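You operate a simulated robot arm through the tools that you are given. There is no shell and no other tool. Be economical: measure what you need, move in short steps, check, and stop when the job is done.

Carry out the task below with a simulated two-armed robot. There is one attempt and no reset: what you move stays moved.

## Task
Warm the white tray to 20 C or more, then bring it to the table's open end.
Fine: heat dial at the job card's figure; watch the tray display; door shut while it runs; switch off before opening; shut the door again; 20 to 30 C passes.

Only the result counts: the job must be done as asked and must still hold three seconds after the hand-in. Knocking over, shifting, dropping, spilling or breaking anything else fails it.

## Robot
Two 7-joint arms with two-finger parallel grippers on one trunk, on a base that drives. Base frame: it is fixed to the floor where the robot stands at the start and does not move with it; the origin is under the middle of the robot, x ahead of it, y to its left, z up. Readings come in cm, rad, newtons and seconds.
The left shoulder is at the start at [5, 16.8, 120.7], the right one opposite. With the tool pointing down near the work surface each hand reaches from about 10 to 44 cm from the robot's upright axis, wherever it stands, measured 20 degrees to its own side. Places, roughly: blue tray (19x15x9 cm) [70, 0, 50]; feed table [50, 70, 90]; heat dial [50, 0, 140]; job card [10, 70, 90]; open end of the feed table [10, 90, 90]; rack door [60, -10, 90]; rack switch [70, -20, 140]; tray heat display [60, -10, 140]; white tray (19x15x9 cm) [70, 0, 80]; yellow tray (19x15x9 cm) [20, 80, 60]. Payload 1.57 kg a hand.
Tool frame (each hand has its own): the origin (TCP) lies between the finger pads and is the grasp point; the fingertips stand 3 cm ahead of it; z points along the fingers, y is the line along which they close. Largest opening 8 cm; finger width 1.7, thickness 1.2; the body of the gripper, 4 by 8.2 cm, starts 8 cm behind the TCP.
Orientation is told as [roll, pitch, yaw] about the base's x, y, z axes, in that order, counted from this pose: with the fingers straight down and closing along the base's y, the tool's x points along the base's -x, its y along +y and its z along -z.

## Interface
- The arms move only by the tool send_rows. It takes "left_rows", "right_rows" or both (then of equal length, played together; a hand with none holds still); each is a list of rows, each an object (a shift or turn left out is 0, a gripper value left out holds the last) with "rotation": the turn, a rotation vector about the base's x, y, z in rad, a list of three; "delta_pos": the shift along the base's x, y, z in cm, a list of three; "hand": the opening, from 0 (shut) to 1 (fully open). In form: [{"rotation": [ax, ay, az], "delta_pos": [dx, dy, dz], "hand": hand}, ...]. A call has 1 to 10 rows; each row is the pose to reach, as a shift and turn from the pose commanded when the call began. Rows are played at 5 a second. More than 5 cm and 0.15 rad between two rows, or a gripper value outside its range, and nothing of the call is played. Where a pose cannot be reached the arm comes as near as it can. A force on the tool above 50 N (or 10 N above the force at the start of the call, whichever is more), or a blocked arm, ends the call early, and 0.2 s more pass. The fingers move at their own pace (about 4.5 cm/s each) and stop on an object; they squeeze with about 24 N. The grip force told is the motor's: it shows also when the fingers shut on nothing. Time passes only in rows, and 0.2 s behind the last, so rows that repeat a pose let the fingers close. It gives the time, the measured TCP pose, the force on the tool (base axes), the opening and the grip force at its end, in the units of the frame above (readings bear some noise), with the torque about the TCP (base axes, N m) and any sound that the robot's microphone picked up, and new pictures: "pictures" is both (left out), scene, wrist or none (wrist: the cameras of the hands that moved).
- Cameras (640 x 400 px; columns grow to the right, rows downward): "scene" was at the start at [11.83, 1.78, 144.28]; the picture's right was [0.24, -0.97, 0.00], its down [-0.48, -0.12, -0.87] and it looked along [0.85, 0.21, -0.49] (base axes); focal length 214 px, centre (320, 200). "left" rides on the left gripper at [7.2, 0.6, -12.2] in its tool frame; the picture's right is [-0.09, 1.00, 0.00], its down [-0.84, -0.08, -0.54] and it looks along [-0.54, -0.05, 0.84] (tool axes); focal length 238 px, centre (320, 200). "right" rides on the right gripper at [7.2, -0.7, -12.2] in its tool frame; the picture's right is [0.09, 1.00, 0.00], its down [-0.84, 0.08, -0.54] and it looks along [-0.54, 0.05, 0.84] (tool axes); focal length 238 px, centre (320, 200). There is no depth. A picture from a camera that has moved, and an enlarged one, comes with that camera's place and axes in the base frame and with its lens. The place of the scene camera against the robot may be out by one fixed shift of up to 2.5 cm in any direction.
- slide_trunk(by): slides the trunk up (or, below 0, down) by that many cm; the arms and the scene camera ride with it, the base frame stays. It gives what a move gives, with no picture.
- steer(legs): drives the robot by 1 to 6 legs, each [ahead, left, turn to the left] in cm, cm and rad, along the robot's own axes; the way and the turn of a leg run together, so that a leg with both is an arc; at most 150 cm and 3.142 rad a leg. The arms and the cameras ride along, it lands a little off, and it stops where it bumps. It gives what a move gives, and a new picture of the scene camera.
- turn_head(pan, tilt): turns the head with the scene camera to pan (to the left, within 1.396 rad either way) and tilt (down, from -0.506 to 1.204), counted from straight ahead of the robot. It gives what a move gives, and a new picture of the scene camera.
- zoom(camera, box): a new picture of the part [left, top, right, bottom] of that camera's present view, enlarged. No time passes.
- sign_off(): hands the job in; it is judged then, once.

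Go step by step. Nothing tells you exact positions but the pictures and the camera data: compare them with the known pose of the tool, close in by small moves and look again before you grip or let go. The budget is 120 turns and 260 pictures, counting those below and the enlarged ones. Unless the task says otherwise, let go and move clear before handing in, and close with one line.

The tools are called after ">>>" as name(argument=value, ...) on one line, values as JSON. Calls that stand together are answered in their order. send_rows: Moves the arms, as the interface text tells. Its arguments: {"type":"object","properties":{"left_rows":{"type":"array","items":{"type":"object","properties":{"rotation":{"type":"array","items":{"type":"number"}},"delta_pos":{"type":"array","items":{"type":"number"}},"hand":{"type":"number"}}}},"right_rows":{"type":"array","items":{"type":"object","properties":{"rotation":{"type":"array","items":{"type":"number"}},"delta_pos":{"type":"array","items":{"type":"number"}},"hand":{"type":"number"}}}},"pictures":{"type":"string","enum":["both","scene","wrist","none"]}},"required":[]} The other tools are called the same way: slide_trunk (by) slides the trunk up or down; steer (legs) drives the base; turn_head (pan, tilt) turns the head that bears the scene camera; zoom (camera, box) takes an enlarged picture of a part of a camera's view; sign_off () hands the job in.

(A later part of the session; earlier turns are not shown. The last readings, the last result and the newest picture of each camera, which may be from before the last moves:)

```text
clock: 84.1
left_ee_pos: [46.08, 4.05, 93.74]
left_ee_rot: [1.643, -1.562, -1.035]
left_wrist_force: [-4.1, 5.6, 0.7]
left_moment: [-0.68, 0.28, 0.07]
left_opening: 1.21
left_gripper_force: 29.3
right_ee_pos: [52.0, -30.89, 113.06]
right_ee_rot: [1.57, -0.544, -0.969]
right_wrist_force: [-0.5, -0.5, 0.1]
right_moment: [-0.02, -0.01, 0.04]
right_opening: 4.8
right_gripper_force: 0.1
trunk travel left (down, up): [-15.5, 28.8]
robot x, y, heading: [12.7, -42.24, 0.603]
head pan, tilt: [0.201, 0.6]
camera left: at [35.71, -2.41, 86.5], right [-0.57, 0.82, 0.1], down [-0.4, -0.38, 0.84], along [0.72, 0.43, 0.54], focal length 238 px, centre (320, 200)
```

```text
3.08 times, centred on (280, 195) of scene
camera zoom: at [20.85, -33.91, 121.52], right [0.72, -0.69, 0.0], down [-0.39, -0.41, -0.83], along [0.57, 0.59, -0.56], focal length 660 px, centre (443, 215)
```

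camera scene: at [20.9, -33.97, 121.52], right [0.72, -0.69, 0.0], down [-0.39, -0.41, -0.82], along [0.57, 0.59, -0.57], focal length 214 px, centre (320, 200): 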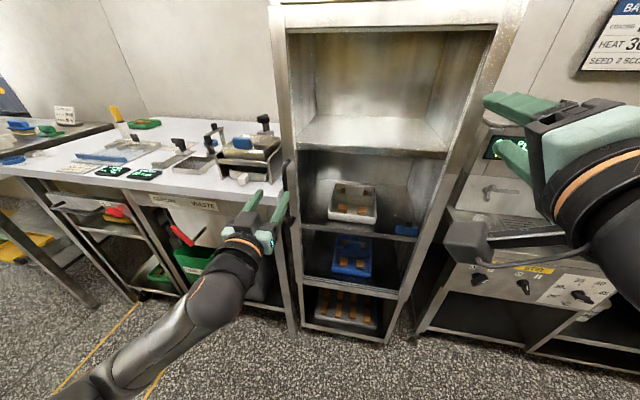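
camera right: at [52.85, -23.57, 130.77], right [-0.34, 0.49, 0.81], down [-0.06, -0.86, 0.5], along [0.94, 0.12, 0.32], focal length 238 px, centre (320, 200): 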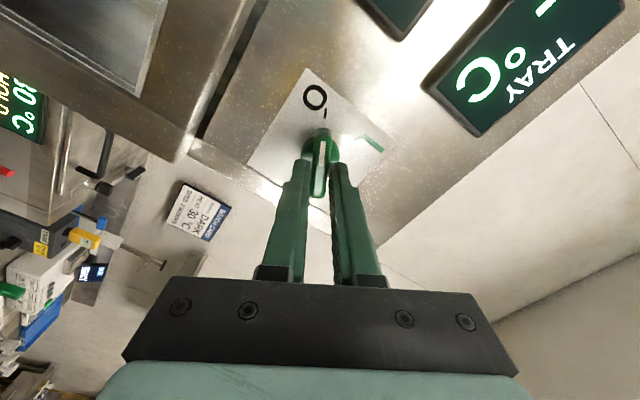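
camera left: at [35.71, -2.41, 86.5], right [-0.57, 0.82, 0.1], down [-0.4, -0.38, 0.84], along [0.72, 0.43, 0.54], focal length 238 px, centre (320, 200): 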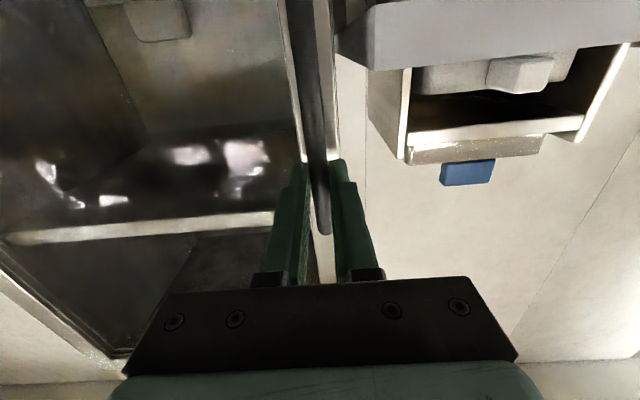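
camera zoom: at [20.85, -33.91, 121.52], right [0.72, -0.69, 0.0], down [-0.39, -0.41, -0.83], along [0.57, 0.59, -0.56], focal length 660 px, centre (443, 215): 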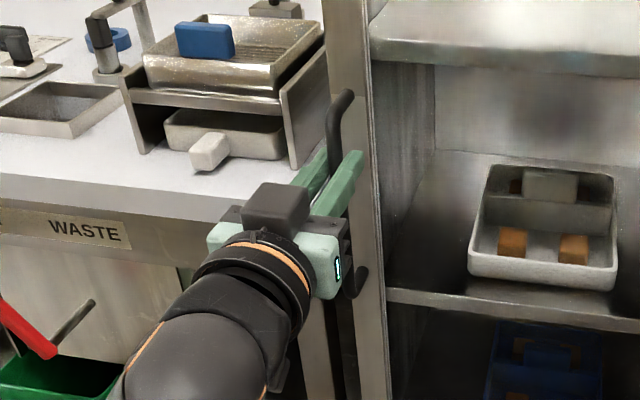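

The handle is held. I pull the door open along its arc about the right-hand hinge, by about 0.4 rad.

>>> send_rows(left_rows=[{"rotation": [0, 0, 0.05], "delta_pos": [-1.35, -1.22, 0], "hand": 0.0}, {"rotation": [0, 0, 0.1], "delta_pos": [-2.6, -2.57, 0]}, {"rotation": [0, 0, 0.15], "delta_pos": [-3.8, -3.95, 0]}, {"rotation": [0, 0, 0.2], "delta_pos": [-4.92, -5.38, 0]}, {"rotation": [0, 0, 0.25], "delta_pos": [-5.97, -6.87, 0]}, {"rotation": [0, 0, 0.3], "delta_pos": [-6.96, -8.41, 0]}, {"rotation": [0, 0, 0.35], "delta_pos": [-7.88, -10.02, 0]}, {"rotation": [0, 0, 0.4], "delta_pos": [-8.73, -11.68, 0]}], pictures="both")

```text
clock: 85.3
left_ee_pos: [41.08, -1.91, 94.11]
left_ee_rot: [2.032, -1.504, -1.2]
left_wrist_force: [11.8, -9.6, -5.1]
left_moment: [-0.61, -0.14, -0.27]
left_opening: 1.25
left_gripper_force: 29.5
right_ee_pos: [52.32, -31.13, 113.14]
right_ee_rot: [1.572, -0.542, -0.975]
right_wrist_force: [0.0, 0.3, -0.1]
right_moment: [-0.02, 0.0, 0.0]
right_opening: 4.8
right_gripper_force: 0.0
trunk travel left (down, up): [-15.5, 28.8]
robot x, y, heading: [12.85, -42.36, 0.596]
head pan, tilt: [0.201, 0.6]
stopped in row 6 (left hand): the force on the tool passed its limit (the readings are from after the stop); the commanded pose is now the measured one
camera scene: at [21.05, -34.09, 121.52], right [0.72, -0.7, 0.0], down [-0.39, -0.4, -0.83], along [0.57, 0.59, -0.56], focal length 214 px, centre (320, 200)
camera left: at [32.25, -10.19, 86.68], right [-0.74, 0.66, 0.15], down [-0.29, -0.51, 0.81], along [0.61, 0.56, 0.56], focal length 238 px, centre (320, 200)
```

scene: 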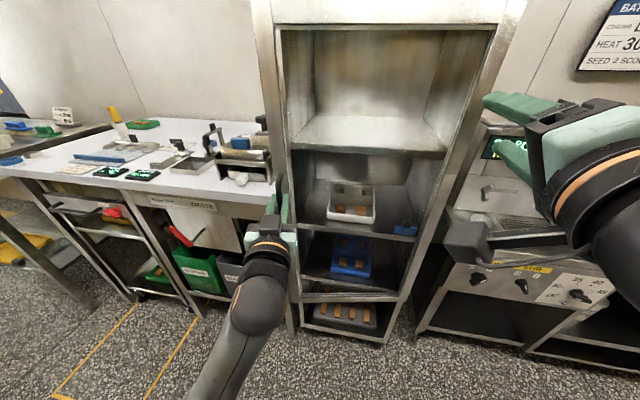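
left: 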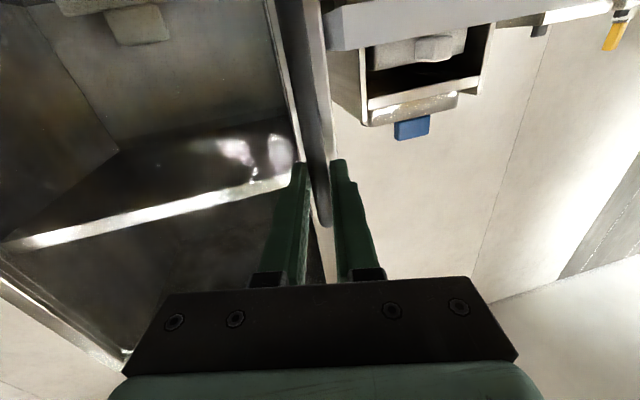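

The door is ajar (about 0.22 rad); the pull to the right says the arc is tighter than I took it. I go on with a smaller radius.

>>> send_rows(left_rows=[{"rotation": [0, 0, 0.04], "delta_pos": [-0.85, -1.36, 0], "hand": 0.0}, {"rotation": [0, 0, 0.08], "delta_pos": [-1.67, -2.77, 0]}, {"rotation": [0, 0, 0.12], "delta_pos": [-2.4, -4.2, 0]}, {"rotation": [0, 0, 0.16], "delta_pos": [-3.07, -5.69, 0]}, {"rotation": [0, 0, 0.2], "delta_pos": [-3.65, -7.2, 0]}, {"rotation": [0, 0, 0.24], "delta_pos": [-4.16, -8.72, 0]}, {"rotation": [0, 0, 0.28], "delta_pos": [-4.6, -10.3, 0]}, {"rotation": [0, 0, 0.32], "delta_pos": [-4.95, -11.88, 0]}], pictures="both")

```text
clock: 85.7
left_ee_pos: [40.97, -2.03, 94.5]
left_ee_rot: [2.062, -1.467, -1.206]
left_wrist_force: [11.5, -9.5, -4.7]
left_moment: [-0.84, 0.02, -0.29]
left_opening: 1.31
left_gripper_force: 29.9
right_ee_pos: [52.38, -31.34, 112.99]
right_ee_rot: [1.573, -0.543, -0.975]
right_wrist_force: [0.4, -0.9, 0.6]
right_moment: [0.0, 0.01, 0.02]
right_opening: 4.8
right_gripper_force: 0.0
trunk travel left (down, up): [-15.5, 28.8]
robot x, y, heading: [12.33, -42.43, 0.595]
head pan, tilt: [0.201, 0.6]
stopped in row 1 (left hand): the force on the tool passed its limit (the readings are from after the stop); the commanded pose is now the measured one
camera scene: at [21.13, -34.15, 121.53], right [0.72, -0.7, 0.0], down [-0.4, -0.4, -0.82], along [0.58, 0.59, -0.57], focal length 214 px, centre (320, 200)
camera left: at [32.26, -10.18, 86.83], right [-0.75, 0.64, 0.18], down [-0.27, -0.54, 0.8], along [0.61, 0.55, 0.57], focal length 238 px, centre (320, 200)
```

scene: 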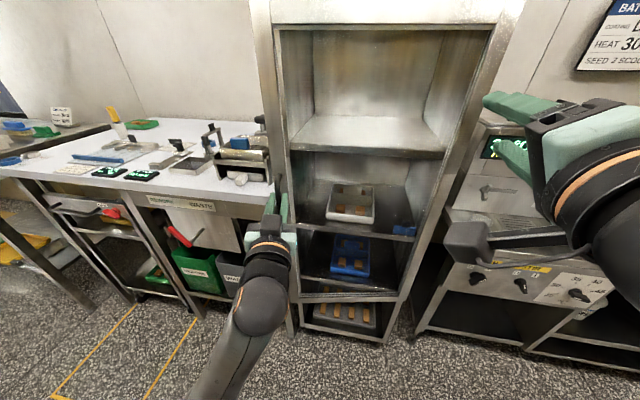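
left: 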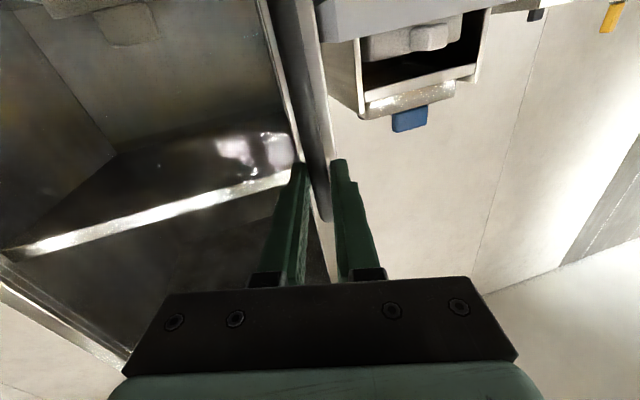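

Force stopped it early again, pulling the hand to the right. I relax by moving 1 cm in that direction and read the force.

>>> send_rows(left_rows=[{"delta_pos": [0.3, -0.4, -0.15], "hand": 0.0}, {"delta_pos": [0.57, -0.82, -0.3]}, {"delta_pos": [0.57, -0.82, -0.3]}], pictures="none")

>>> zoom(camera="scene", box=[220, 120, 420, 350])

```text
clock: 86.5
left_ee_pos: [41.25, -1.72, 94.79]
left_ee_rot: [2.107, -1.408, -1.231]
left_wrist_force: [22.8, -16.9, -12.9]
left_moment: [-1.04, 0.15, -0.42]
left_opening: 1.42
left_gripper_force: 30.3
right_ee_pos: [52.46, -31.27, 112.93]
right_ee_rot: [1.569, -0.539, -0.973]
right_wrist_force: [0.1, 0.4, -0.6]
right_moment: [-0.02, 0.02, 0.04]
right_opening: 4.79
right_gripper_force: 0.2
trunk travel left (down, up): [-15.5, 28.8]
robot x, y, heading: [12.19, -42.04, 0.6]
head pan, tilt: [0.201, 0.6]
```

```text
1.74 times, centred on (320, 235) of scene
camera zoom: at [21.32, -34.18, 121.5], right [0.72, -0.7, 0.0], down [-0.4, -0.4, -0.82], along [0.57, 0.59, -0.57], focal length 373 px, centre (320, 139)
```

zoom: 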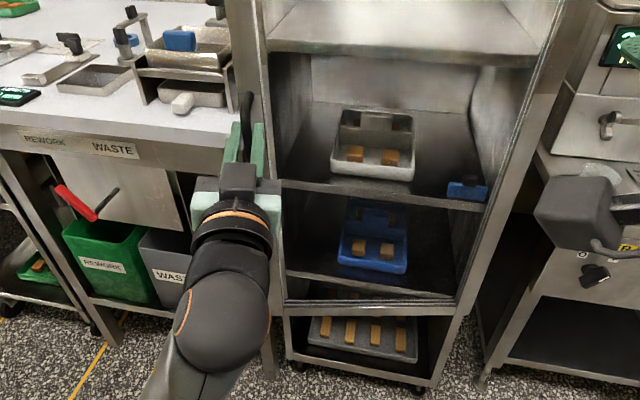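

The arm itself seems to bind (elbow near the body), not the door. I let go of the handle, check the door stays, and level the hand.

>>> send_rows(left_rows=[{"hand": 0.4}, {"hand": 0.5}, {"hand": 0.5}], pictures="both")

>>> turn_head(pan=0.6, tilt=1.1)

```text
clock: 87.3
left_ee_pos: [40.67, -1.29, 95.01]
left_ee_rot: [2.147, -1.406, -1.252]
left_wrist_force: [-0.6, 0.0, -0.2]
left_moment: [0.0, -0.02, 0.0]
left_opening: 4.01
left_gripper_force: 0.1
right_ee_pos: [52.34, -31.11, 113.13]
right_ee_rot: [1.574, -0.543, -0.976]
right_wrist_force: [0.9, -0.3, 0.3]
right_moment: [0.01, -0.02, -0.01]
right_opening: 4.8
right_gripper_force: 0.1
trunk travel left (down, up): [-15.5, 28.8]
robot x, y, heading: [12.54, -42.18, 0.593]
head pan, tilt: [0.201, 0.6]
camera scene: at [21.03, -34.1, 121.52], right [0.72, -0.7, 0.0], down [-0.39, -0.4, -0.83], along [0.58, 0.59, -0.56], focal length 214 px, centre (320, 200)
camera left: at [32.15, -9.32, 86.92], right [-0.77, 0.6, 0.23], down [-0.24, -0.6, 0.77], along [0.59, 0.54, 0.6], focal length 238 px, centre (320, 200)
```

scene: 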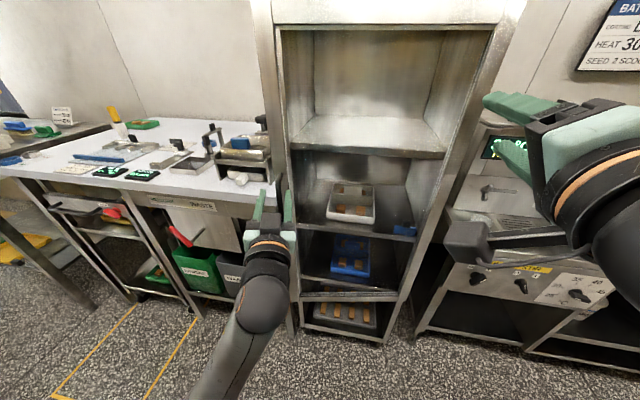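
left: 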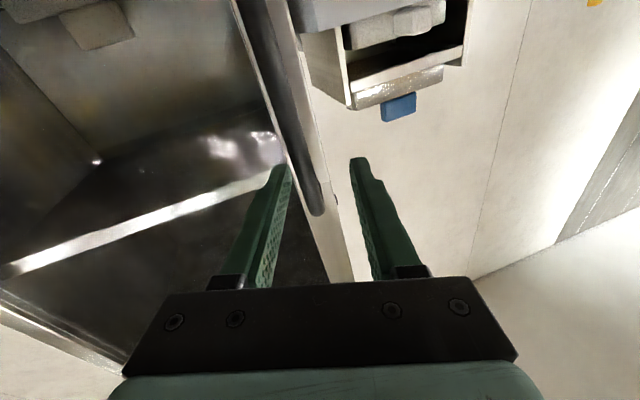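

```text
clock: 88.2
left_ee_pos: [40.74, -1.27, 95.0]
left_ee_rot: [2.158, -1.407, -1.263]
left_wrist_force: [0.2, 0.1, -0.1]
left_moment: [0.0, -0.02, 0.0]
left_opening: 3.98
left_gripper_force: 0.0
right_ee_pos: [52.12, -31.17, 113.05]
right_ee_rot: [1.574, -0.541, -0.976]
right_wrist_force: [-0.7, 0.6, -0.9]
right_moment: [0.01, 0.0, -0.02]
right_opening: 4.82
right_gripper_force: 0.0
trunk travel left (down, up): [-15.5, 28.8]
robot x, y, heading: [13.01, -42.25, 0.597]
head pan, tilt: [0.6, 1.1]
camera scene: at [17.17, -34.55, 117.66], right [0.93, -0.36, 0.0], down [-0.33, -0.83, -0.45], along [0.17, 0.42, -0.89], focal length 214 px, centre (320, 200)
```

scene: 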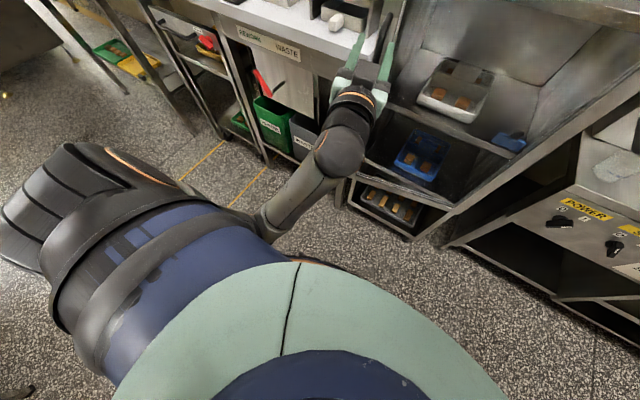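

Indeed the elbow sits against the body. I regrip the handle and pull with the base instead: back and slightly right.

>>> send_rows(left_rows=[{"hand": 0.0}, {"hand": 0.0}, {"hand": 0.0}, {"hand": 0.0}], pictures="none")

>>> steer(legs=[[-4, -1.2, 0], [-4, -1.6, 0]])

```text
clock: 89.2
left_ee_pos: [41.34, -1.83, 94.88]
left_ee_rot: [2.135, -1.404, -1.257]
left_wrist_force: [22.7, -15.4, -5.2]
left_moment: [-0.12, -0.58, -0.41]
left_opening: 1.4
left_gripper_force: 30.3
right_ee_pos: [52.5, -31.44, 113.02]
right_ee_rot: [1.569, -0.54, -0.975]
right_wrist_force: [0.4, 0.6, -0.1]
right_moment: [0.03, -0.02, 0.0]
right_opening: 4.81
right_gripper_force: 0.1
trunk travel left (down, up): [-15.5, 28.8]
robot x, y, heading: [12.6, -42.1, 0.596]
head pan, tilt: [0.6, 1.1]
```

```text
clock: 90.6
left_ee_pos: [37.49, -7.81, 94.93]
left_ee_rot: [2.149, -1.403, -1.3]
left_wrist_force: [3.4, -1.7, -1.6]
left_moment: [-0.41, -0.47, -0.14]
left_opening: 1.42
left_gripper_force: 30.4
right_ee_pos: [48.24, -36.81, 113.03]
right_ee_rot: [1.571, -0.543, -0.978]
right_wrist_force: [0.2, -0.5, 0.6]
right_moment: [0.04, 0.01, -0.01]
right_opening: 4.78
right_gripper_force: 0.1
trunk travel left (down, up): [-15.5, 28.8]
robot x, y, heading: [8.3, -47.84, 0.599]
head pan, tilt: [0.6, 1.1]
stopped in leg 2: the force on the tool passed its limit (the readings are from after the stop); the commanded pose is now the measured one
camera scene: at [13.13, -40.14, 117.66], right [0.93, -0.37, 0.0], down [-0.33, -0.83, -0.45], along [0.17, 0.42, -0.89], focal length 214 px, centre (320, 200)
```

scene: 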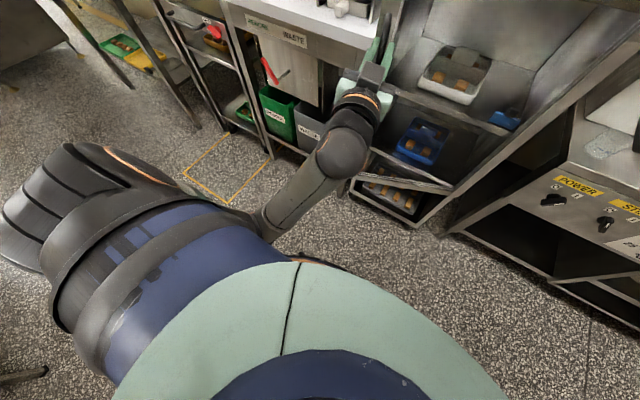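

That works: the handle follows a 36 cm arc and the door is open about 0.4 rad. I continue in small legs.

>>> steer(legs=[[-3, -1.9, 0], [-2.9, -2.3, 0], [-2.6, -2.6, 0], [-2.3, -2.8, 0]])

```text
clock: 92.8
left_ee_pos: [33.67, -21.6, 94.93]
left_ee_rot: [2.152, -1.403, -1.295]
left_wrist_force: [-10.0, 0.8, -4.9]
left_moment: [-0.22, -0.59, 0.17]
left_opening: 1.42
left_gripper_force: 30.4
right_ee_pos: [44.42, -50.81, 113.06]
right_ee_rot: [1.572, -0.543, -0.979]
right_wrist_force: [0.7, 0.5, 0.8]
right_moment: [0.01, 0.0, 0.01]
right_opening: 4.8
right_gripper_force: 0.1
trunk travel left (down, up): [-15.5, 28.8]
robot x, y, heading: [4.78, -61.73, 0.594]
head pan, tilt: [0.6, 1.1]
camera scene: at [9.35, -53.99, 117.65], right [0.93, -0.37, 0.0], down [-0.33, -0.83, -0.45], along [0.17, 0.42, -0.89], focal length 214 px, centre (320, 200)
```

scene: 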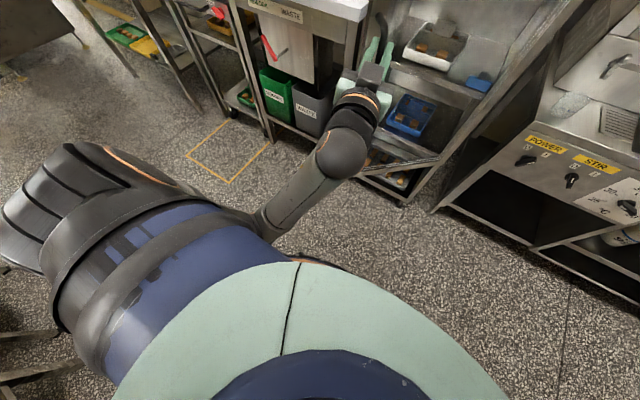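

The door is open about 0.8 rad; I carry it on towards 80°.

>>> steer(legs=[[-2.05, -3.0, 0], [-1.75, -3.2, 0], [-1.4, -3.4, 0], [-1.0, -3.5, 0], [-0.7, -3.6, 0], [-0.4, -3.7, 0]])

>>> turn_head(pan=0.3, tilt=0.7)

```text
clock: 96.0
left_ee_pos: [38.98, -42.81, 95.04]
left_ee_rot: [2.175, -1.402, -1.319]
left_wrist_force: [-12.4, -6.1, 5.8]
left_moment: [-0.06, -0.64, 0.03]
left_opening: 1.42
left_gripper_force: 30.7
right_ee_pos: [49.66, -71.86, 113.16]
right_ee_rot: [1.575, -0.541, -0.98]
right_wrist_force: [0.8, 0.4, -0.6]
right_moment: [-0.01, -0.01, 0.0]
right_opening: 4.81
right_gripper_force: 0.1
trunk travel left (down, up): [-15.5, 28.8]
robot x, y, heading: [9.94, -82.91, 0.59]
head pan, tilt: [0.6, 1.1]
camera scene: at [14.59, -75.08, 117.68], right [0.93, -0.37, 0.0], down [-0.33, -0.83, -0.46], along [0.17, 0.42, -0.89], focal length 214 px, centre (320, 200)
```

scene: 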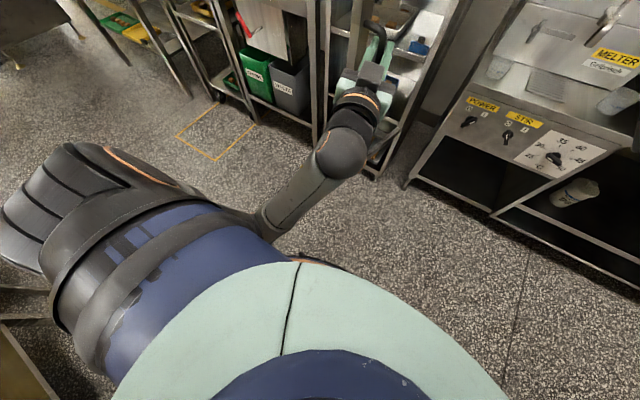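

```text
clock: 96.9
left_ee_pos: [38.97, -42.67, 95.03]
left_ee_rot: [2.18, -1.403, -1.324]
left_wrist_force: [-11.6, -6.2, 0.5]
left_moment: [-0.34, -0.56, 0.02]
left_opening: 1.43
left_gripper_force: 30.9
right_ee_pos: [49.74, -71.88, 113.05]
right_ee_rot: [1.571, -0.544, -0.98]
right_wrist_force: [-0.2, 0.1, 0.2]
right_moment: [0.01, 0.03, -0.01]
right_opening: 4.8
right_gripper_force: 0.1
trunk travel left (down, up): [-15.5, 28.8]
robot x, y, heading: [9.8, -82.37, 0.595]
head pan, tilt: [0.3, 0.7]
camera scene: at [17.6, -74.29, 120.67], right [0.78, -0.63, 0.0], down [-0.4, -0.5, -0.77], along [0.48, 0.6, -0.64], focal length 214 px, centre (320, 200)
```

scene: 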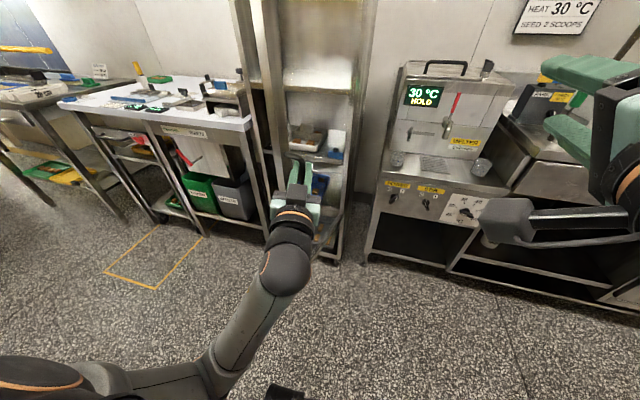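

The door stands about 85° open, with the handle at its free edge. I open the fingers and drive back off it, then left past the door edge.

>>> send_rows(left_rows=[{"hand": 0.5}, {"hand": 0.7}, {"hand": 0.7}], pictures="none")

>>> steer(legs=[[-6, 0, 0], [-6, 0, 0]])

```text
clock: 97.7
left_ee_pos: [39.07, -42.62, 95.03]
left_ee_rot: [2.164, -1.402, -1.308]
left_wrist_force: [0.3, -0.2, -0.3]
left_moment: [0.01, -0.01, -0.02]
left_opening: 5.61
left_gripper_force: 0.1
right_ee_pos: [49.76, -71.63, 113.1]
right_ee_rot: [1.569, -0.541, -0.98]
right_wrist_force: [0.1, 0.6, -0.3]
right_moment: [-0.01, -0.02, 0.0]
right_opening: 4.81
right_gripper_force: 0.0
trunk travel left (down, up): [-15.5, 28.8]
robot x, y, heading: [9.86, -82.45, 0.587]
head pan, tilt: [0.3, 0.7]
```

```text
clock: 99.2
left_ee_pos: [29.3, -49.23, 95.11]
left_ee_rot: [2.166, -1.403, -1.31]
left_wrist_force: [-0.1, 0.5, 0.4]
left_moment: [-0.02, -0.03, 0.01]
left_opening: 5.56
left_gripper_force: 0.1
right_ee_pos: [40.11, -78.25, 113.15]
right_ee_rot: [1.571, -0.543, -0.978]
right_wrist_force: [0.8, 0.5, 0.2]
right_moment: [-0.02, 0.01, -0.05]
right_opening: 4.79
right_gripper_force: 0.1
trunk travel left (down, up): [-15.5, 28.8]
robot x, y, heading: [0.31, -89.59, 0.595]
head pan, tilt: [0.3, 0.7]
camera scene: at [7.93, -80.84, 120.66], right [0.78, -0.63, 0.0], down [-0.4, -0.5, -0.77], along [0.48, 0.6, -0.64], focal length 214 px, centre (320, 200)
```

scene: 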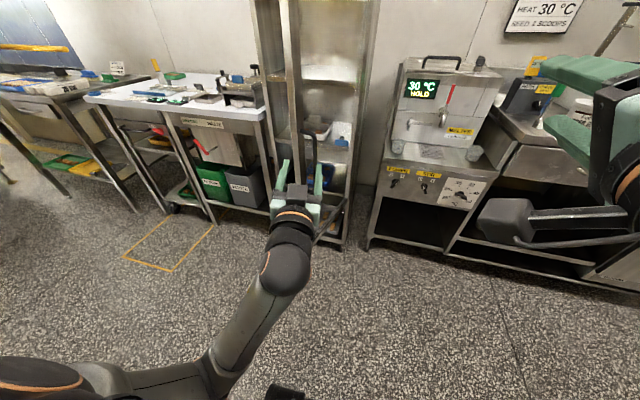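

Clear of the handle. Now I drive 45 cm left and look into the open rack.

>>> steer(legs=[[0, 45, 0]])

>>> turn_head(pan=-0.1, tilt=0.6)

>>> zoom(camera="scene", box=[220, 100, 440, 280])

```text
clock: 102.0
left_ee_pos: [4.23, -12.32, 94.99]
left_ee_rot: [2.167, -1.401, -1.31]
left_wrist_force: [0.3, -0.1, 0.5]
left_moment: [0.0, -0.01, 0.02]
left_opening: 5.58
left_gripper_force: 0.1
right_ee_pos: [15.09, -41.47, 113.03]
right_ee_rot: [1.57, -0.542, -0.98]
right_wrist_force: [-0.2, 0.5, -0.1]
right_moment: [-0.02, -0.05, -0.01]
right_opening: 4.78
right_gripper_force: 0.1
trunk travel left (down, up): [-15.5, 28.8]
robot x, y, heading: [-24.44, -52.11, 0.598]
head pan, tilt: [0.3, 0.7]
camera scene: at [-17.02, -43.79, 120.66], right [0.78, -0.63, 0.0], down [-0.4, -0.5, -0.76], along [0.48, 0.6, -0.64], focal length 214 px, centre (320, 200)
```

scene: 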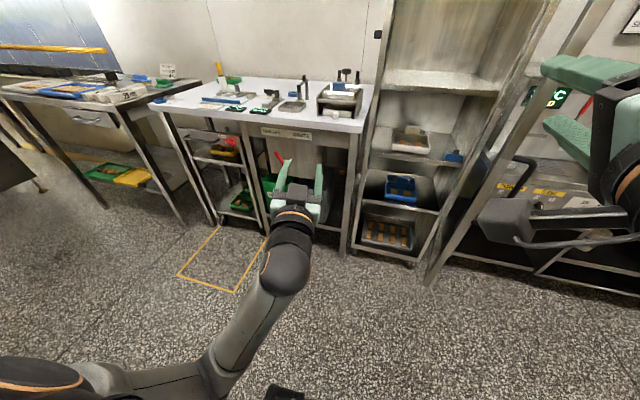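

```text
clock: 102.8
left_ee_pos: [4.36, -12.15, 95.05]
left_ee_rot: [2.165, -1.402, -1.312]
left_wrist_force: [0.3, -0.8, -0.3]
left_moment: [0.02, -0.01, 0.0]
left_opening: 5.56
left_gripper_force: 0.0
right_ee_pos: [15.1, -41.27, 113.02]
right_ee_rot: [1.572, -0.542, -0.979]
right_wrist_force: [0.9, 0.4, 0.6]
right_moment: [0.0, -0.01, 0.01]
right_opening: 4.76
right_gripper_force: 0.1
trunk travel left (down, up): [-15.5, 28.8]
robot x, y, heading: [-24.66, -52.1, 0.595]
head pan, tilt: [-0.099, 0.6]
camera scene: at [-14.56, -46.22, 121.52], right [0.47, -0.88, 0.0], down [-0.5, -0.27, -0.82], along [0.73, 0.39, -0.57], focal length 214 px, centre (320, 200)
```

scene: 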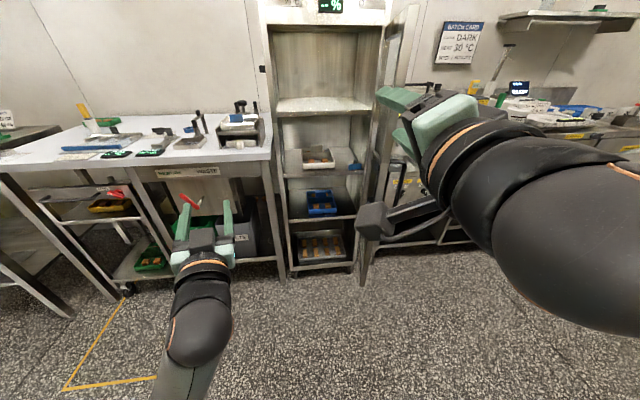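

```text
2.22 times, centred on (330, 190) of scene
camera zoom: at [-14.56, -46.22, 121.52], right [0.47, -0.88, 0.0], down [-0.5, -0.27, -0.82], along [0.73, 0.39, -0.57], focal length 477 px, centre (298, 222)
```

zoom: 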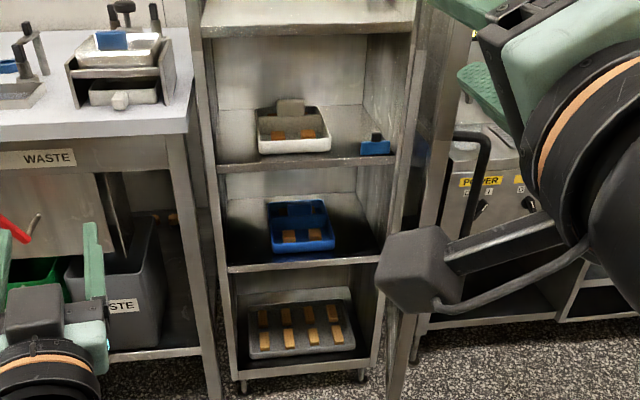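

The door stands at about 85° on the right; the white tray has an upright block handle on its middle. I want the door wider, so I drive in and push it open to the right with the right hand's side.

>>> steer(legs=[[26, 0, 0], [0, -8, 0]])

```text
clock: 105.4
left_ee_pos: [30.29, -3.9, 95.13]
left_ee_rot: [2.165, -1.399, -1.304]
left_wrist_force: [-0.6, 0.5, 0.1]
left_moment: [0.0, 0.0, -0.01]
left_opening: 5.6
left_gripper_force: 0.0
right_ee_pos: [41.27, -32.92, 113.02]
right_ee_rot: [1.57, -0.542, -0.973]
right_wrist_force: [0.4, -0.1, -0.2]
right_moment: [0.01, 0.02, 0.04]
right_opening: 4.8
right_gripper_force: 0.0
trunk travel left (down, up): [-15.5, 28.8]
robot x, y, heading: [1.39, -43.79, 0.599]
head pan, tilt: [-0.099, 0.6]
camera scene: at [11.67, -38.1, 121.52], right [0.48, -0.88, 0.0], down [-0.5, -0.27, -0.83], along [0.72, 0.4, -0.56], focal length 214 px, centre (320, 200)
```

scene: 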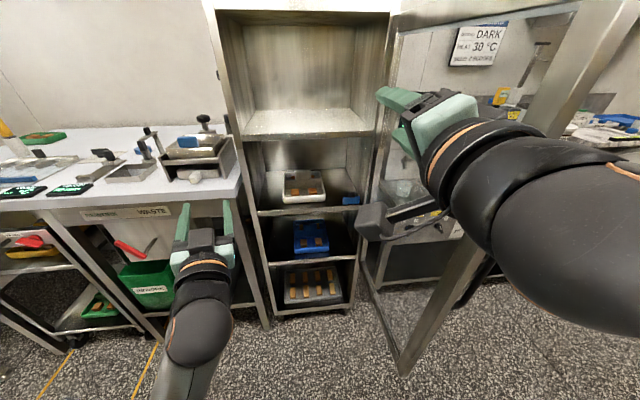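

>>> steer(legs=[[0, -6, 0], [0, -6, 0]])

```text
clock: 106.9
left_ee_pos: [37.19, -13.87, 95.01]
left_ee_rot: [2.164, -1.4, -1.302]
left_wrist_force: [-0.8, 0.4, 0.3]
left_moment: [-0.03, -0.01, 0.0]
left_opening: 5.6
left_gripper_force: 0.0
right_ee_pos: [48.13, -42.86, 113.05]
right_ee_rot: [1.57, -0.541, -0.971]
right_wrist_force: [-0.2, 0.1, -0.2]
right_moment: [-0.01, -0.03, 0.02]
right_opening: 4.78
right_gripper_force: 0.2
trunk travel left (down, up): [-15.5, 28.8]
robot x, y, heading: [8.5, -54.48, 0.602]
head pan, tilt: [-0.099, 0.6]
camera scene: at [18.49, -48.08, 121.52], right [0.48, -0.88, 0.0], down [-0.5, -0.27, -0.83], along [0.72, 0.4, -0.56], focal length 214 px, centre (320, 200)
```

scene: 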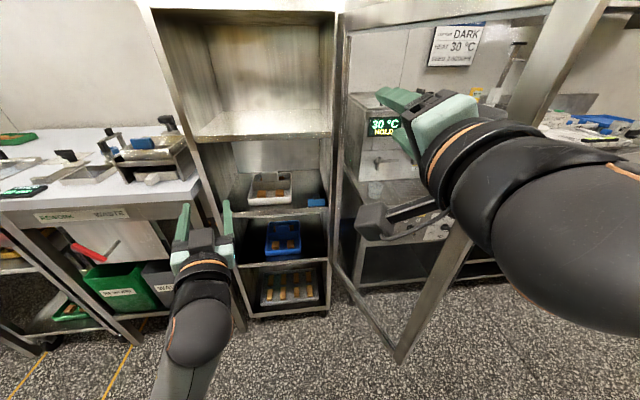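

The door is now past 90°. I retract the right hand a bit so it can't hit the rack when I go closer, and zoom on the tray.

>>> send_rows(right_rows=[{"delta_pos": [-3.3, -2.26, 0]}, {"delta_pos": [-6.6, -4.5, 0]}, {"delta_pos": [-9.9, -6.8, 0]}], pictures="none")

>>> turn_head(pan=0.15, tilt=0.6)

>>> zoom(camera="scene", box=[260, 130, 420, 230])

```text
clock: 107.7
left_ee_pos: [37.14, -13.97, 95.19]
left_ee_rot: [2.168, -1.401, -1.307]
left_wrist_force: [0.2, 0.4, 0.1]
left_moment: [0.01, 0.02, -0.01]
left_opening: 5.61
left_gripper_force: 0.0
right_ee_pos: [37.04, -47.87, 115.65]
right_ee_rot: [1.594, -0.558, -0.968]
right_wrist_force: [-0.1, 0.7, -0.3]
right_moment: [0.04, -0.05, 0.02]
right_opening: 4.83
right_gripper_force: 0.0
right hand out of reach, approached as far as the arm can: row 1, 2, 3
trunk travel left (down, up): [-15.5, 28.8]
robot x, y, heading: [8.19, -54.38, 0.596]
head pan, tilt: [-0.099, 0.6]
```

```text
clock: 108.5
left_ee_pos: [37.19, -13.81, 95.1]
left_ee_rot: [2.164, -1.401, -1.301]
left_wrist_force: [0.7, 1.2, 0.5]
left_moment: [-0.03, 0.0, 0.01]
left_opening: 5.57
left_gripper_force: 0.0
right_ee_pos: [37.24, -47.69, 115.44]
right_ee_rot: [1.585, -0.569, -0.967]
right_wrist_force: [-0.3, -0.2, -0.1]
right_moment: [-0.03, 0.02, 0.01]
right_opening: 4.82
right_gripper_force: 0.0
trunk travel left (down, up): [-15.5, 28.8]
robot x, y, heading: [8.31, -54.03, 0.599]
head pan, tilt: [0.15, 0.6]
camera scene: at [19.51, -53.04, 121.45], right [-0.08, -1.0, 0.0], down [-0.57, 0.05, -0.82], along [0.82, -0.07, -0.57], focal length 214 px, centre (320, 200)
```

scene: 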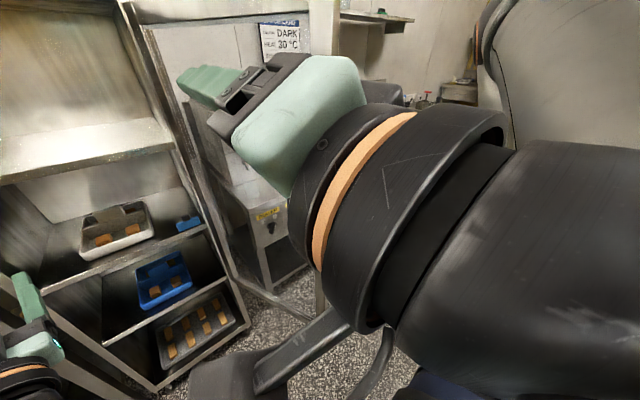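

```text
4.00 times, centred on (340, 180) of scene
camera zoom: at [19.51, -53.04, 121.45], right [-0.08, -1.0, 0.0], down [-0.57, 0.05, -0.82], along [0.82, -0.07, -0.57], focal length 858 px, centre (240, 280)
```

zoom: 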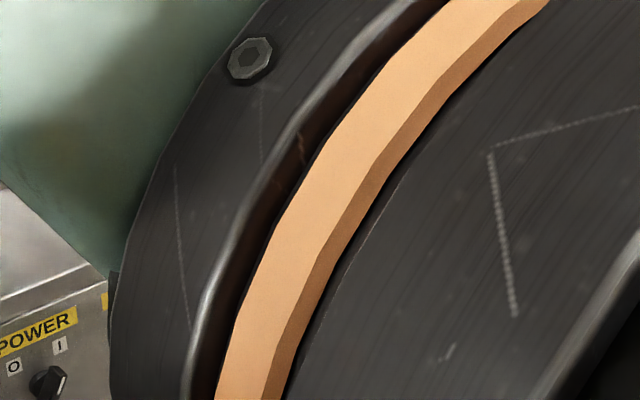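

The waist has turned right to retract that arm, so the view swung. I pan the head left onto the tray.

>>> turn_head(pan=0.95, tilt=0.6)

>>> zoom(camera="scene", box=[220, 120, 420, 260])

```text
clock: 109.6
left_ee_pos: [37.13, -13.8, 95.08]
left_ee_rot: [2.165, -1.402, -1.304]
left_wrist_force: [-0.2, 0.3, -0.6]
left_moment: [0.0, -0.01, 0.0]
left_opening: 5.58
left_gripper_force: 0.0
right_ee_pos: [37.3, -47.63, 115.42]
right_ee_rot: [1.58, -0.573, -0.969]
right_wrist_force: [-0.5, 0.2, -0.1]
right_moment: [-0.01, 0.0, 0.01]
right_opening: 4.84
right_gripper_force: 0.0
trunk travel left (down, up): [-15.5, 28.8]
robot x, y, heading: [8.48, -53.74, 0.606]
head pan, tilt: [0.949, 0.6]
camera scene: at [19.51, -53.15, 121.48], right [-0.1, -1.0, 0.0], down [-0.57, 0.05, -0.82], along [0.82, -0.08, -0.57], focal length 214 px, centre (320, 200)
```

scene: 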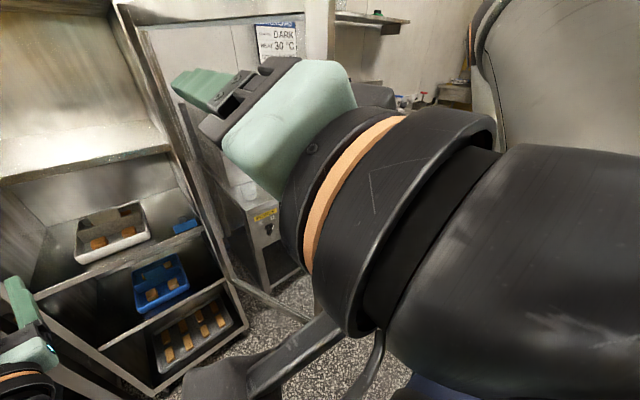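

```text
2.86 times, centred on (320, 190) of scene
camera zoom: at [19.51, -53.15, 121.48], right [-0.1, -1.0, 0.0], down [-0.57, 0.05, -0.82], along [0.82, -0.08, -0.57], focal length 613 px, centre (320, 229)
```

zoom: 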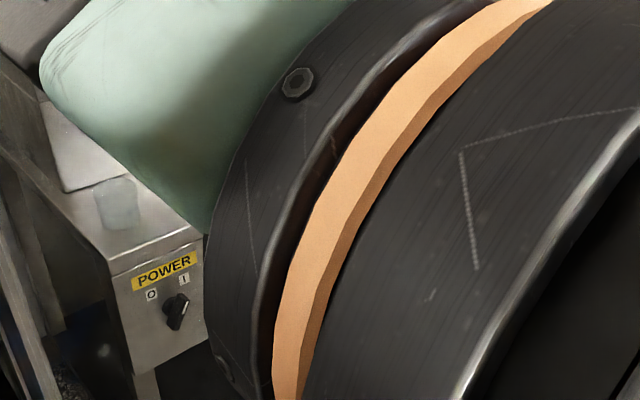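

The head is caught against the right forearm. I move the right hand forward again.

>>> send_rows(right_rows=[{"delta_pos": [3.3, 2.26, -1]}, {"delta_pos": [6.6, 4.5, -2]}, {"delta_pos": [9.1, 5.2, -3]}], pictures="scene")

```text
clock: 110.4
left_ee_pos: [37.21, -13.85, 95.06]
left_ee_rot: [2.164, -1.402, -1.304]
left_wrist_force: [0.1, 0.7, 0.3]
left_moment: [-0.03, 0.02, 0.01]
left_opening: 5.61
left_gripper_force: 0.1
right_ee_pos: [46.11, -42.07, 113.49]
right_ee_rot: [1.577, -0.539, -0.978]
right_wrist_force: [-0.4, 0.2, 0.3]
right_moment: [-0.01, 0.02, 0.0]
right_opening: 4.79
right_gripper_force: 0.0
trunk travel left (down, up): [-15.5, 28.8]
robot x, y, heading: [8.23, -54.18, 0.598]
head pan, tilt: [0.949, 0.6]
camera scene: at [11.03, -43.46, 121.52], right [1.0, -0.03, 0.0], down [-0.02, -0.56, -0.83], along [0.03, 0.82, -0.56], focal length 214 px, centre (320, 200)
```

scene: 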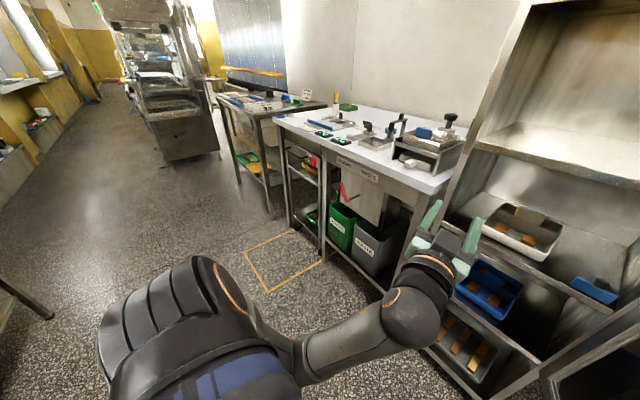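

Freed. Now I bring the right hand inwards and up (clear of the hinge), and turn the left hand square to the rack, pitched 30° down, level with the tray's column.

>>> send_rows(left_rows=[{"rotation": [-0.102, 0.074, -0.04], "delta_pos": [0.56, -0.82, 1.2], "hand": 0.9}, {"rotation": [-0.204, 0.149, -0.081], "delta_pos": [1.12, -1.64, 2.4]}, {"rotation": [-0.307, 0.223, -0.121], "delta_pos": [1.68, -2.46, 3.6]}, {"rotation": [-0.409, 0.298, -0.162], "delta_pos": [2.24, -3.28, 4.8]}, {"rotation": [-0.511, 0.372, -0.202], "delta_pos": [2.8, -4.1, 6]}], right_rows=[{"delta_pos": [-1.13, 1.65, 1]}, {"delta_pos": [-2.26, 3.3, 2]}, {"delta_pos": [-3.39, 4.95, 3]}, {"delta_pos": [-4.52, 6.6, 4]}, {"delta_pos": [-5.65, 8.25, 5]}], pictures="wrist")

>>> turn_head(pan=0.4, tilt=0.7)

```text
clock: 111.1
left_ee_pos: [35.96, -12.51, 90.64]
left_ee_rot: [0.845, -1.135, 0.004]
left_wrist_force: [0.4, 0.5, 0.3]
left_moment: [-0.02, 0.06, 0.0]
left_opening: 7.23
left_gripper_force: 0.0
right_ee_pos: [43.44, -38.44, 115.72]
right_ee_rot: [1.572, -0.54, -0.972]
right_wrist_force: [0.1, -0.9, -0.6]
right_moment: [-0.01, 0.0, 0.01]
right_opening: 4.8
right_gripper_force: 0.1
trunk travel left (down, up): [-15.5, 28.8]
robot x, y, heading: [8.51, -54.45, 0.598]
head pan, tilt: [0.949, 0.6]
stopped in row 3 (left hand): the arm was blocked; the commanded pose is now the measured one
camera right: at [30.23, -40.51, 111.44], right [-0.33, 0.49, 0.81], down [-0.07, -0.87, 0.5], along [0.94, 0.11, 0.32], focal length 238 px, centre (320, 200)
camera left: at [25.04, -21.18, 87.76], right [-0.64, 0.66, 0.4], down [0.08, -0.46, 0.89], along [0.77, 0.6, 0.24], focal length 238 px, centre (320, 200)
```

right: 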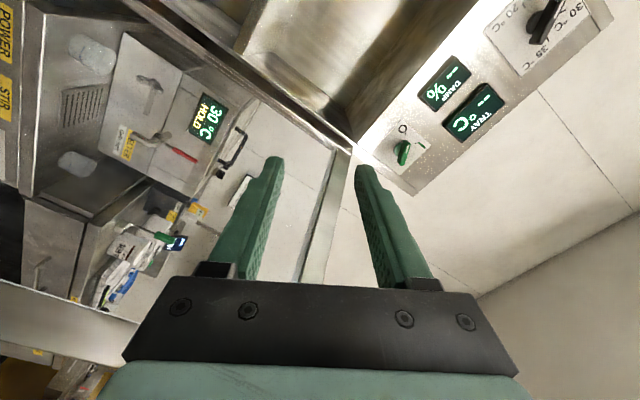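
left: 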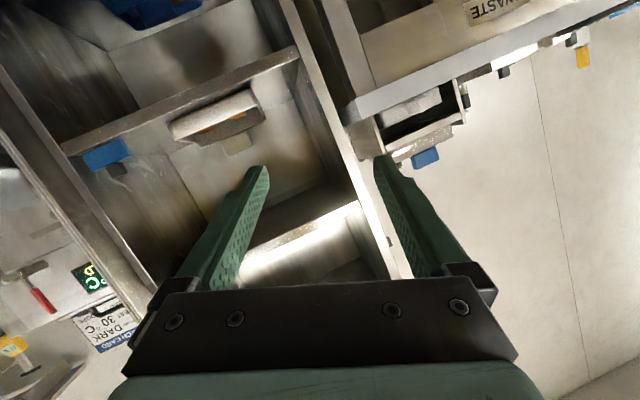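

```text
clock: 112.1
left_ee_pos: [35.62, -12.36, 90.69]
left_ee_rot: [0.845, -1.136, 0.001]
left_wrist_force: [0.0, 0.0, -0.8]
left_moment: [-0.01, -0.02, -0.02]
left_opening: 7.21
left_gripper_force: 0.0
right_ee_pos: [43.35, -38.49, 115.49]
right_ee_rot: [1.571, -0.549, -0.97]
right_wrist_force: [-0.2, 0.1, -0.4]
right_moment: [-0.02, -0.03, 0.03]
right_opening: 4.78
right_gripper_force: 0.1
trunk travel left (down, up): [-15.5, 28.8]
robot x, y, heading: [8.39, -54.51, 0.6]
head pan, tilt: [0.4, 0.7]
camera scene: at [11.28, -43.56, 121.32], right [1.0, -0.06, 0.0], down [-0.04, -0.58, -0.81], along [0.05, 0.81, -0.58], focal length 214 px, centre (320, 200)
```

scene: 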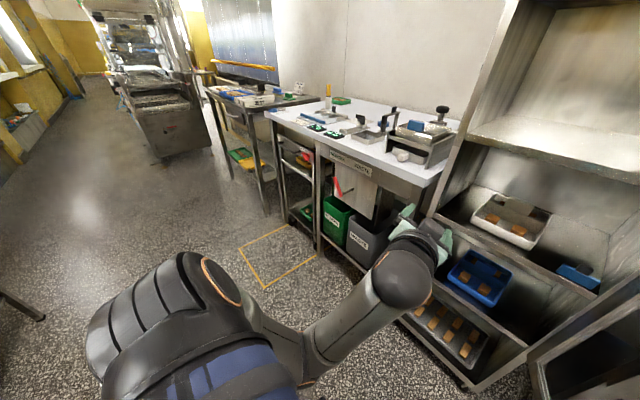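

The left elbow is folded against the body and binds, so I unwind it: raise the hand outwards while squaring it, then lower the trunk fully so the hand works near shoulder height.

>>> send_rows(left_rows=[{"rotation": [0, 0, 0], "delta_pos": [-0.8, 1.2, 4.2]}, {"rotation": [0, 0, 0], "delta_pos": [-1.6, 2.4, 8.4]}, {"rotation": [-0.078, -0.007, -0.031], "delta_pos": [-2.4, 3.6, 12.6]}, {"rotation": [-0.155, -0.014, -0.063], "delta_pos": [-3.2, 4.8, 16.8]}, {"rotation": [-0.233, -0.021, -0.094], "delta_pos": [-4.0, 6.0, 21]}, {"rotation": [-0.31, -0.028, -0.126], "delta_pos": [-4.5, 6.6, 24]}, {"rotation": [-0.388, -0.035, -0.157], "delta_pos": [-4.5, 6.6, 24]}], right_rows=[{"delta_pos": [1, -1.4, 0]}, {"delta_pos": [2, -2.8, 0]}, {"delta_pos": [2, -2.8, 0]}, {"delta_pos": [2, -2.8, 0]}, {"delta_pos": [2, -2.8, 0]}, {"delta_pos": [2, -2.8, 0]}, {"delta_pos": [2, -2.8, 0]}], pictures="scene")

>>> slide_trunk(by=-14)

>>> turn_head(pan=0.45, tilt=0.5)

```text
clock: 112.6
left_ee_pos: [32.09, -9.57, 86.67]
left_ee_rot: [0.762, -0.869, 0.115]
left_wrist_force: [-0.2, 0.9, 1.0]
left_moment: [0.01, 0.02, 0.0]
left_opening: 7.18
left_gripper_force: 0.0
right_ee_pos: [44.44, -40.63, 115.55]
right_ee_rot: [1.583, -0.552, -0.962]
right_wrist_force: [0.4, 0.4, 0.1]
right_moment: [0.02, -0.01, -0.05]
right_opening: 4.79
right_gripper_force: 0.2
trunk travel left (down, up): [-15.5, 28.8]
robot x, y, heading: [8.42, -54.09, 0.596]
head pan, tilt: [0.4, 0.7]
stopped in row 2 (left hand): the arm was blocked; the commanded pose is now the measured one
camera scene: at [12.92, -43.87, 121.19], right [0.97, -0.25, 0.0], down [-0.15, -0.58, -0.8], along [0.2, 0.78, -0.6], focal length 214 px, centre (320, 200)
```

scene: 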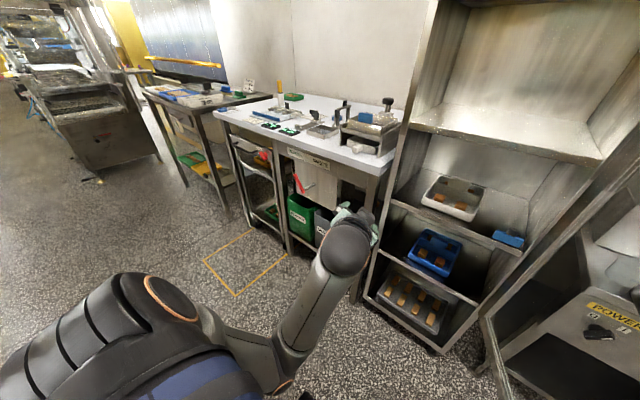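

```text
clock: 114.3
left_ee_pos: [31.68, -10.36, 74.93]
left_ee_rot: [0.794, -0.884, 0.089]
left_wrist_force: [1.1, -0.2, -0.2]
left_moment: [-0.04, 0.0, 0.01]
left_opening: 7.21
left_gripper_force: 0.1
right_ee_pos: [44.41, -41.63, 103.0]
right_ee_rot: [1.591, -0.545, -0.965]
right_wrist_force: [-0.1, 0.3, 0.3]
right_moment: [0.01, 0.04, 0.0]
right_opening: 4.78
right_gripper_force: 0.0
trunk travel left (down, up): [-1.5, 42.8]
robot x, y, heading: [8.12, -54.4, 0.601]
head pan, tilt: [0.4, 0.7]
```

```text
clock: 115.0
left_ee_pos: [31.83, -10.25, 74.93]
left_ee_rot: [0.797, -0.88, 0.089]
left_wrist_force: [-0.6, 0.6, -0.4]
left_moment: [0.0, 0.02, 0.0]
left_opening: 7.2
left_gripper_force: 0.1
right_ee_pos: [44.17, -41.72, 103.04]
right_ee_rot: [1.596, -0.542, -0.966]
right_wrist_force: [-0.8, -0.4, 0.2]
right_moment: [-0.04, 0.0, 0.0]
right_opening: 4.81
right_gripper_force: 0.1
trunk travel left (down, up): [-1.5, 42.8]
robot x, y, heading: [8.5, -54.36, 0.597]
head pan, tilt: [0.45, 0.499]
camera scene: at [14.25, -45.14, 110.29], right [0.92, -0.39, -0.01], down [-0.17, -0.37, -0.91], along [0.36, 0.84, -0.41], focal length 214 px, centre (320, 200)
```

scene: 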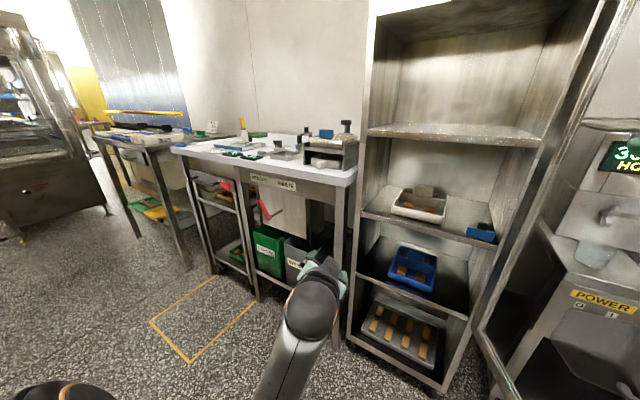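

The hand still hangs low. I return the left arm to its start-like posture (tool down, out to its own side), which had the elbow well out.

>>> send_rows(left_rows=[{"rotation": [-0.122, 0.066, 0.013], "delta_pos": [-0.75, -0.75, 0.6]}, {"rotation": [-0.244, 0.132, 0.027], "delta_pos": [-1.5, -1.5, 1.2]}, {"rotation": [-0.366, 0.198, 0.04], "delta_pos": [-2.25, -2.25, 1.9]}, {"rotation": [-0.488, 0.265, 0.054], "delta_pos": [-3, -3, 2.5]}, {"rotation": [-0.61, 0.331, 0.067], "delta_pos": [-3.75, -3.75, 3.1]}, {"rotation": [-0.732, 0.397, 0.08], "delta_pos": [-4.5, -4.5, 3.7]}, {"rotation": [-0.854, 0.463, 0.094], "delta_pos": [-5.25, -5.25, 4.4]}, {"rotation": [-0.976, 0.529, 0.107], "delta_pos": [-6, -6, 5]}], pictures="scene")

```text
clock: 115.7
left_ee_pos: [23.75, -7.41, 70.5]
left_ee_rot: [0.777, -0.479, 0.265]
left_wrist_force: [-0.6, 0.1, 0.6]
left_moment: [0.03, 0.01, -0.03]
left_opening: 7.22
left_gripper_force: 0.1
left hand out of reach, approached as far as the arm can: row 3
right_ee_pos: [44.08, -41.64, 102.89]
right_ee_rot: [1.595, -0.55, -0.959]
right_wrist_force: [0.6, -0.5, -0.6]
right_moment: [0.02, 0.0, -0.03]
right_opening: 4.79
right_gripper_force: 0.0
trunk travel left (down, up): [-1.5, 42.8]
robot x, y, heading: [8.18, -54.36, 0.601]
head pan, tilt: [0.45, 0.499]
stopped in row 3 (left hand): the arm was blocked; the commanded pose is now the measured one
camera scene: at [14.57, -45.1, 110.25], right [0.9, -0.43, 0.0], down [-0.19, -0.38, -0.91], along [0.39, 0.82, -0.42], focal length 214 px, centre (320, 200)
```

scene: 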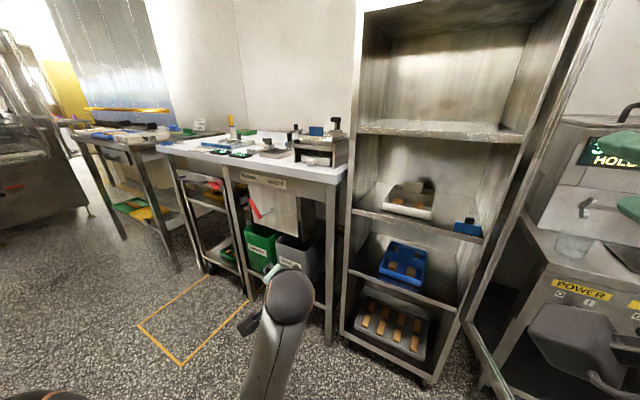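

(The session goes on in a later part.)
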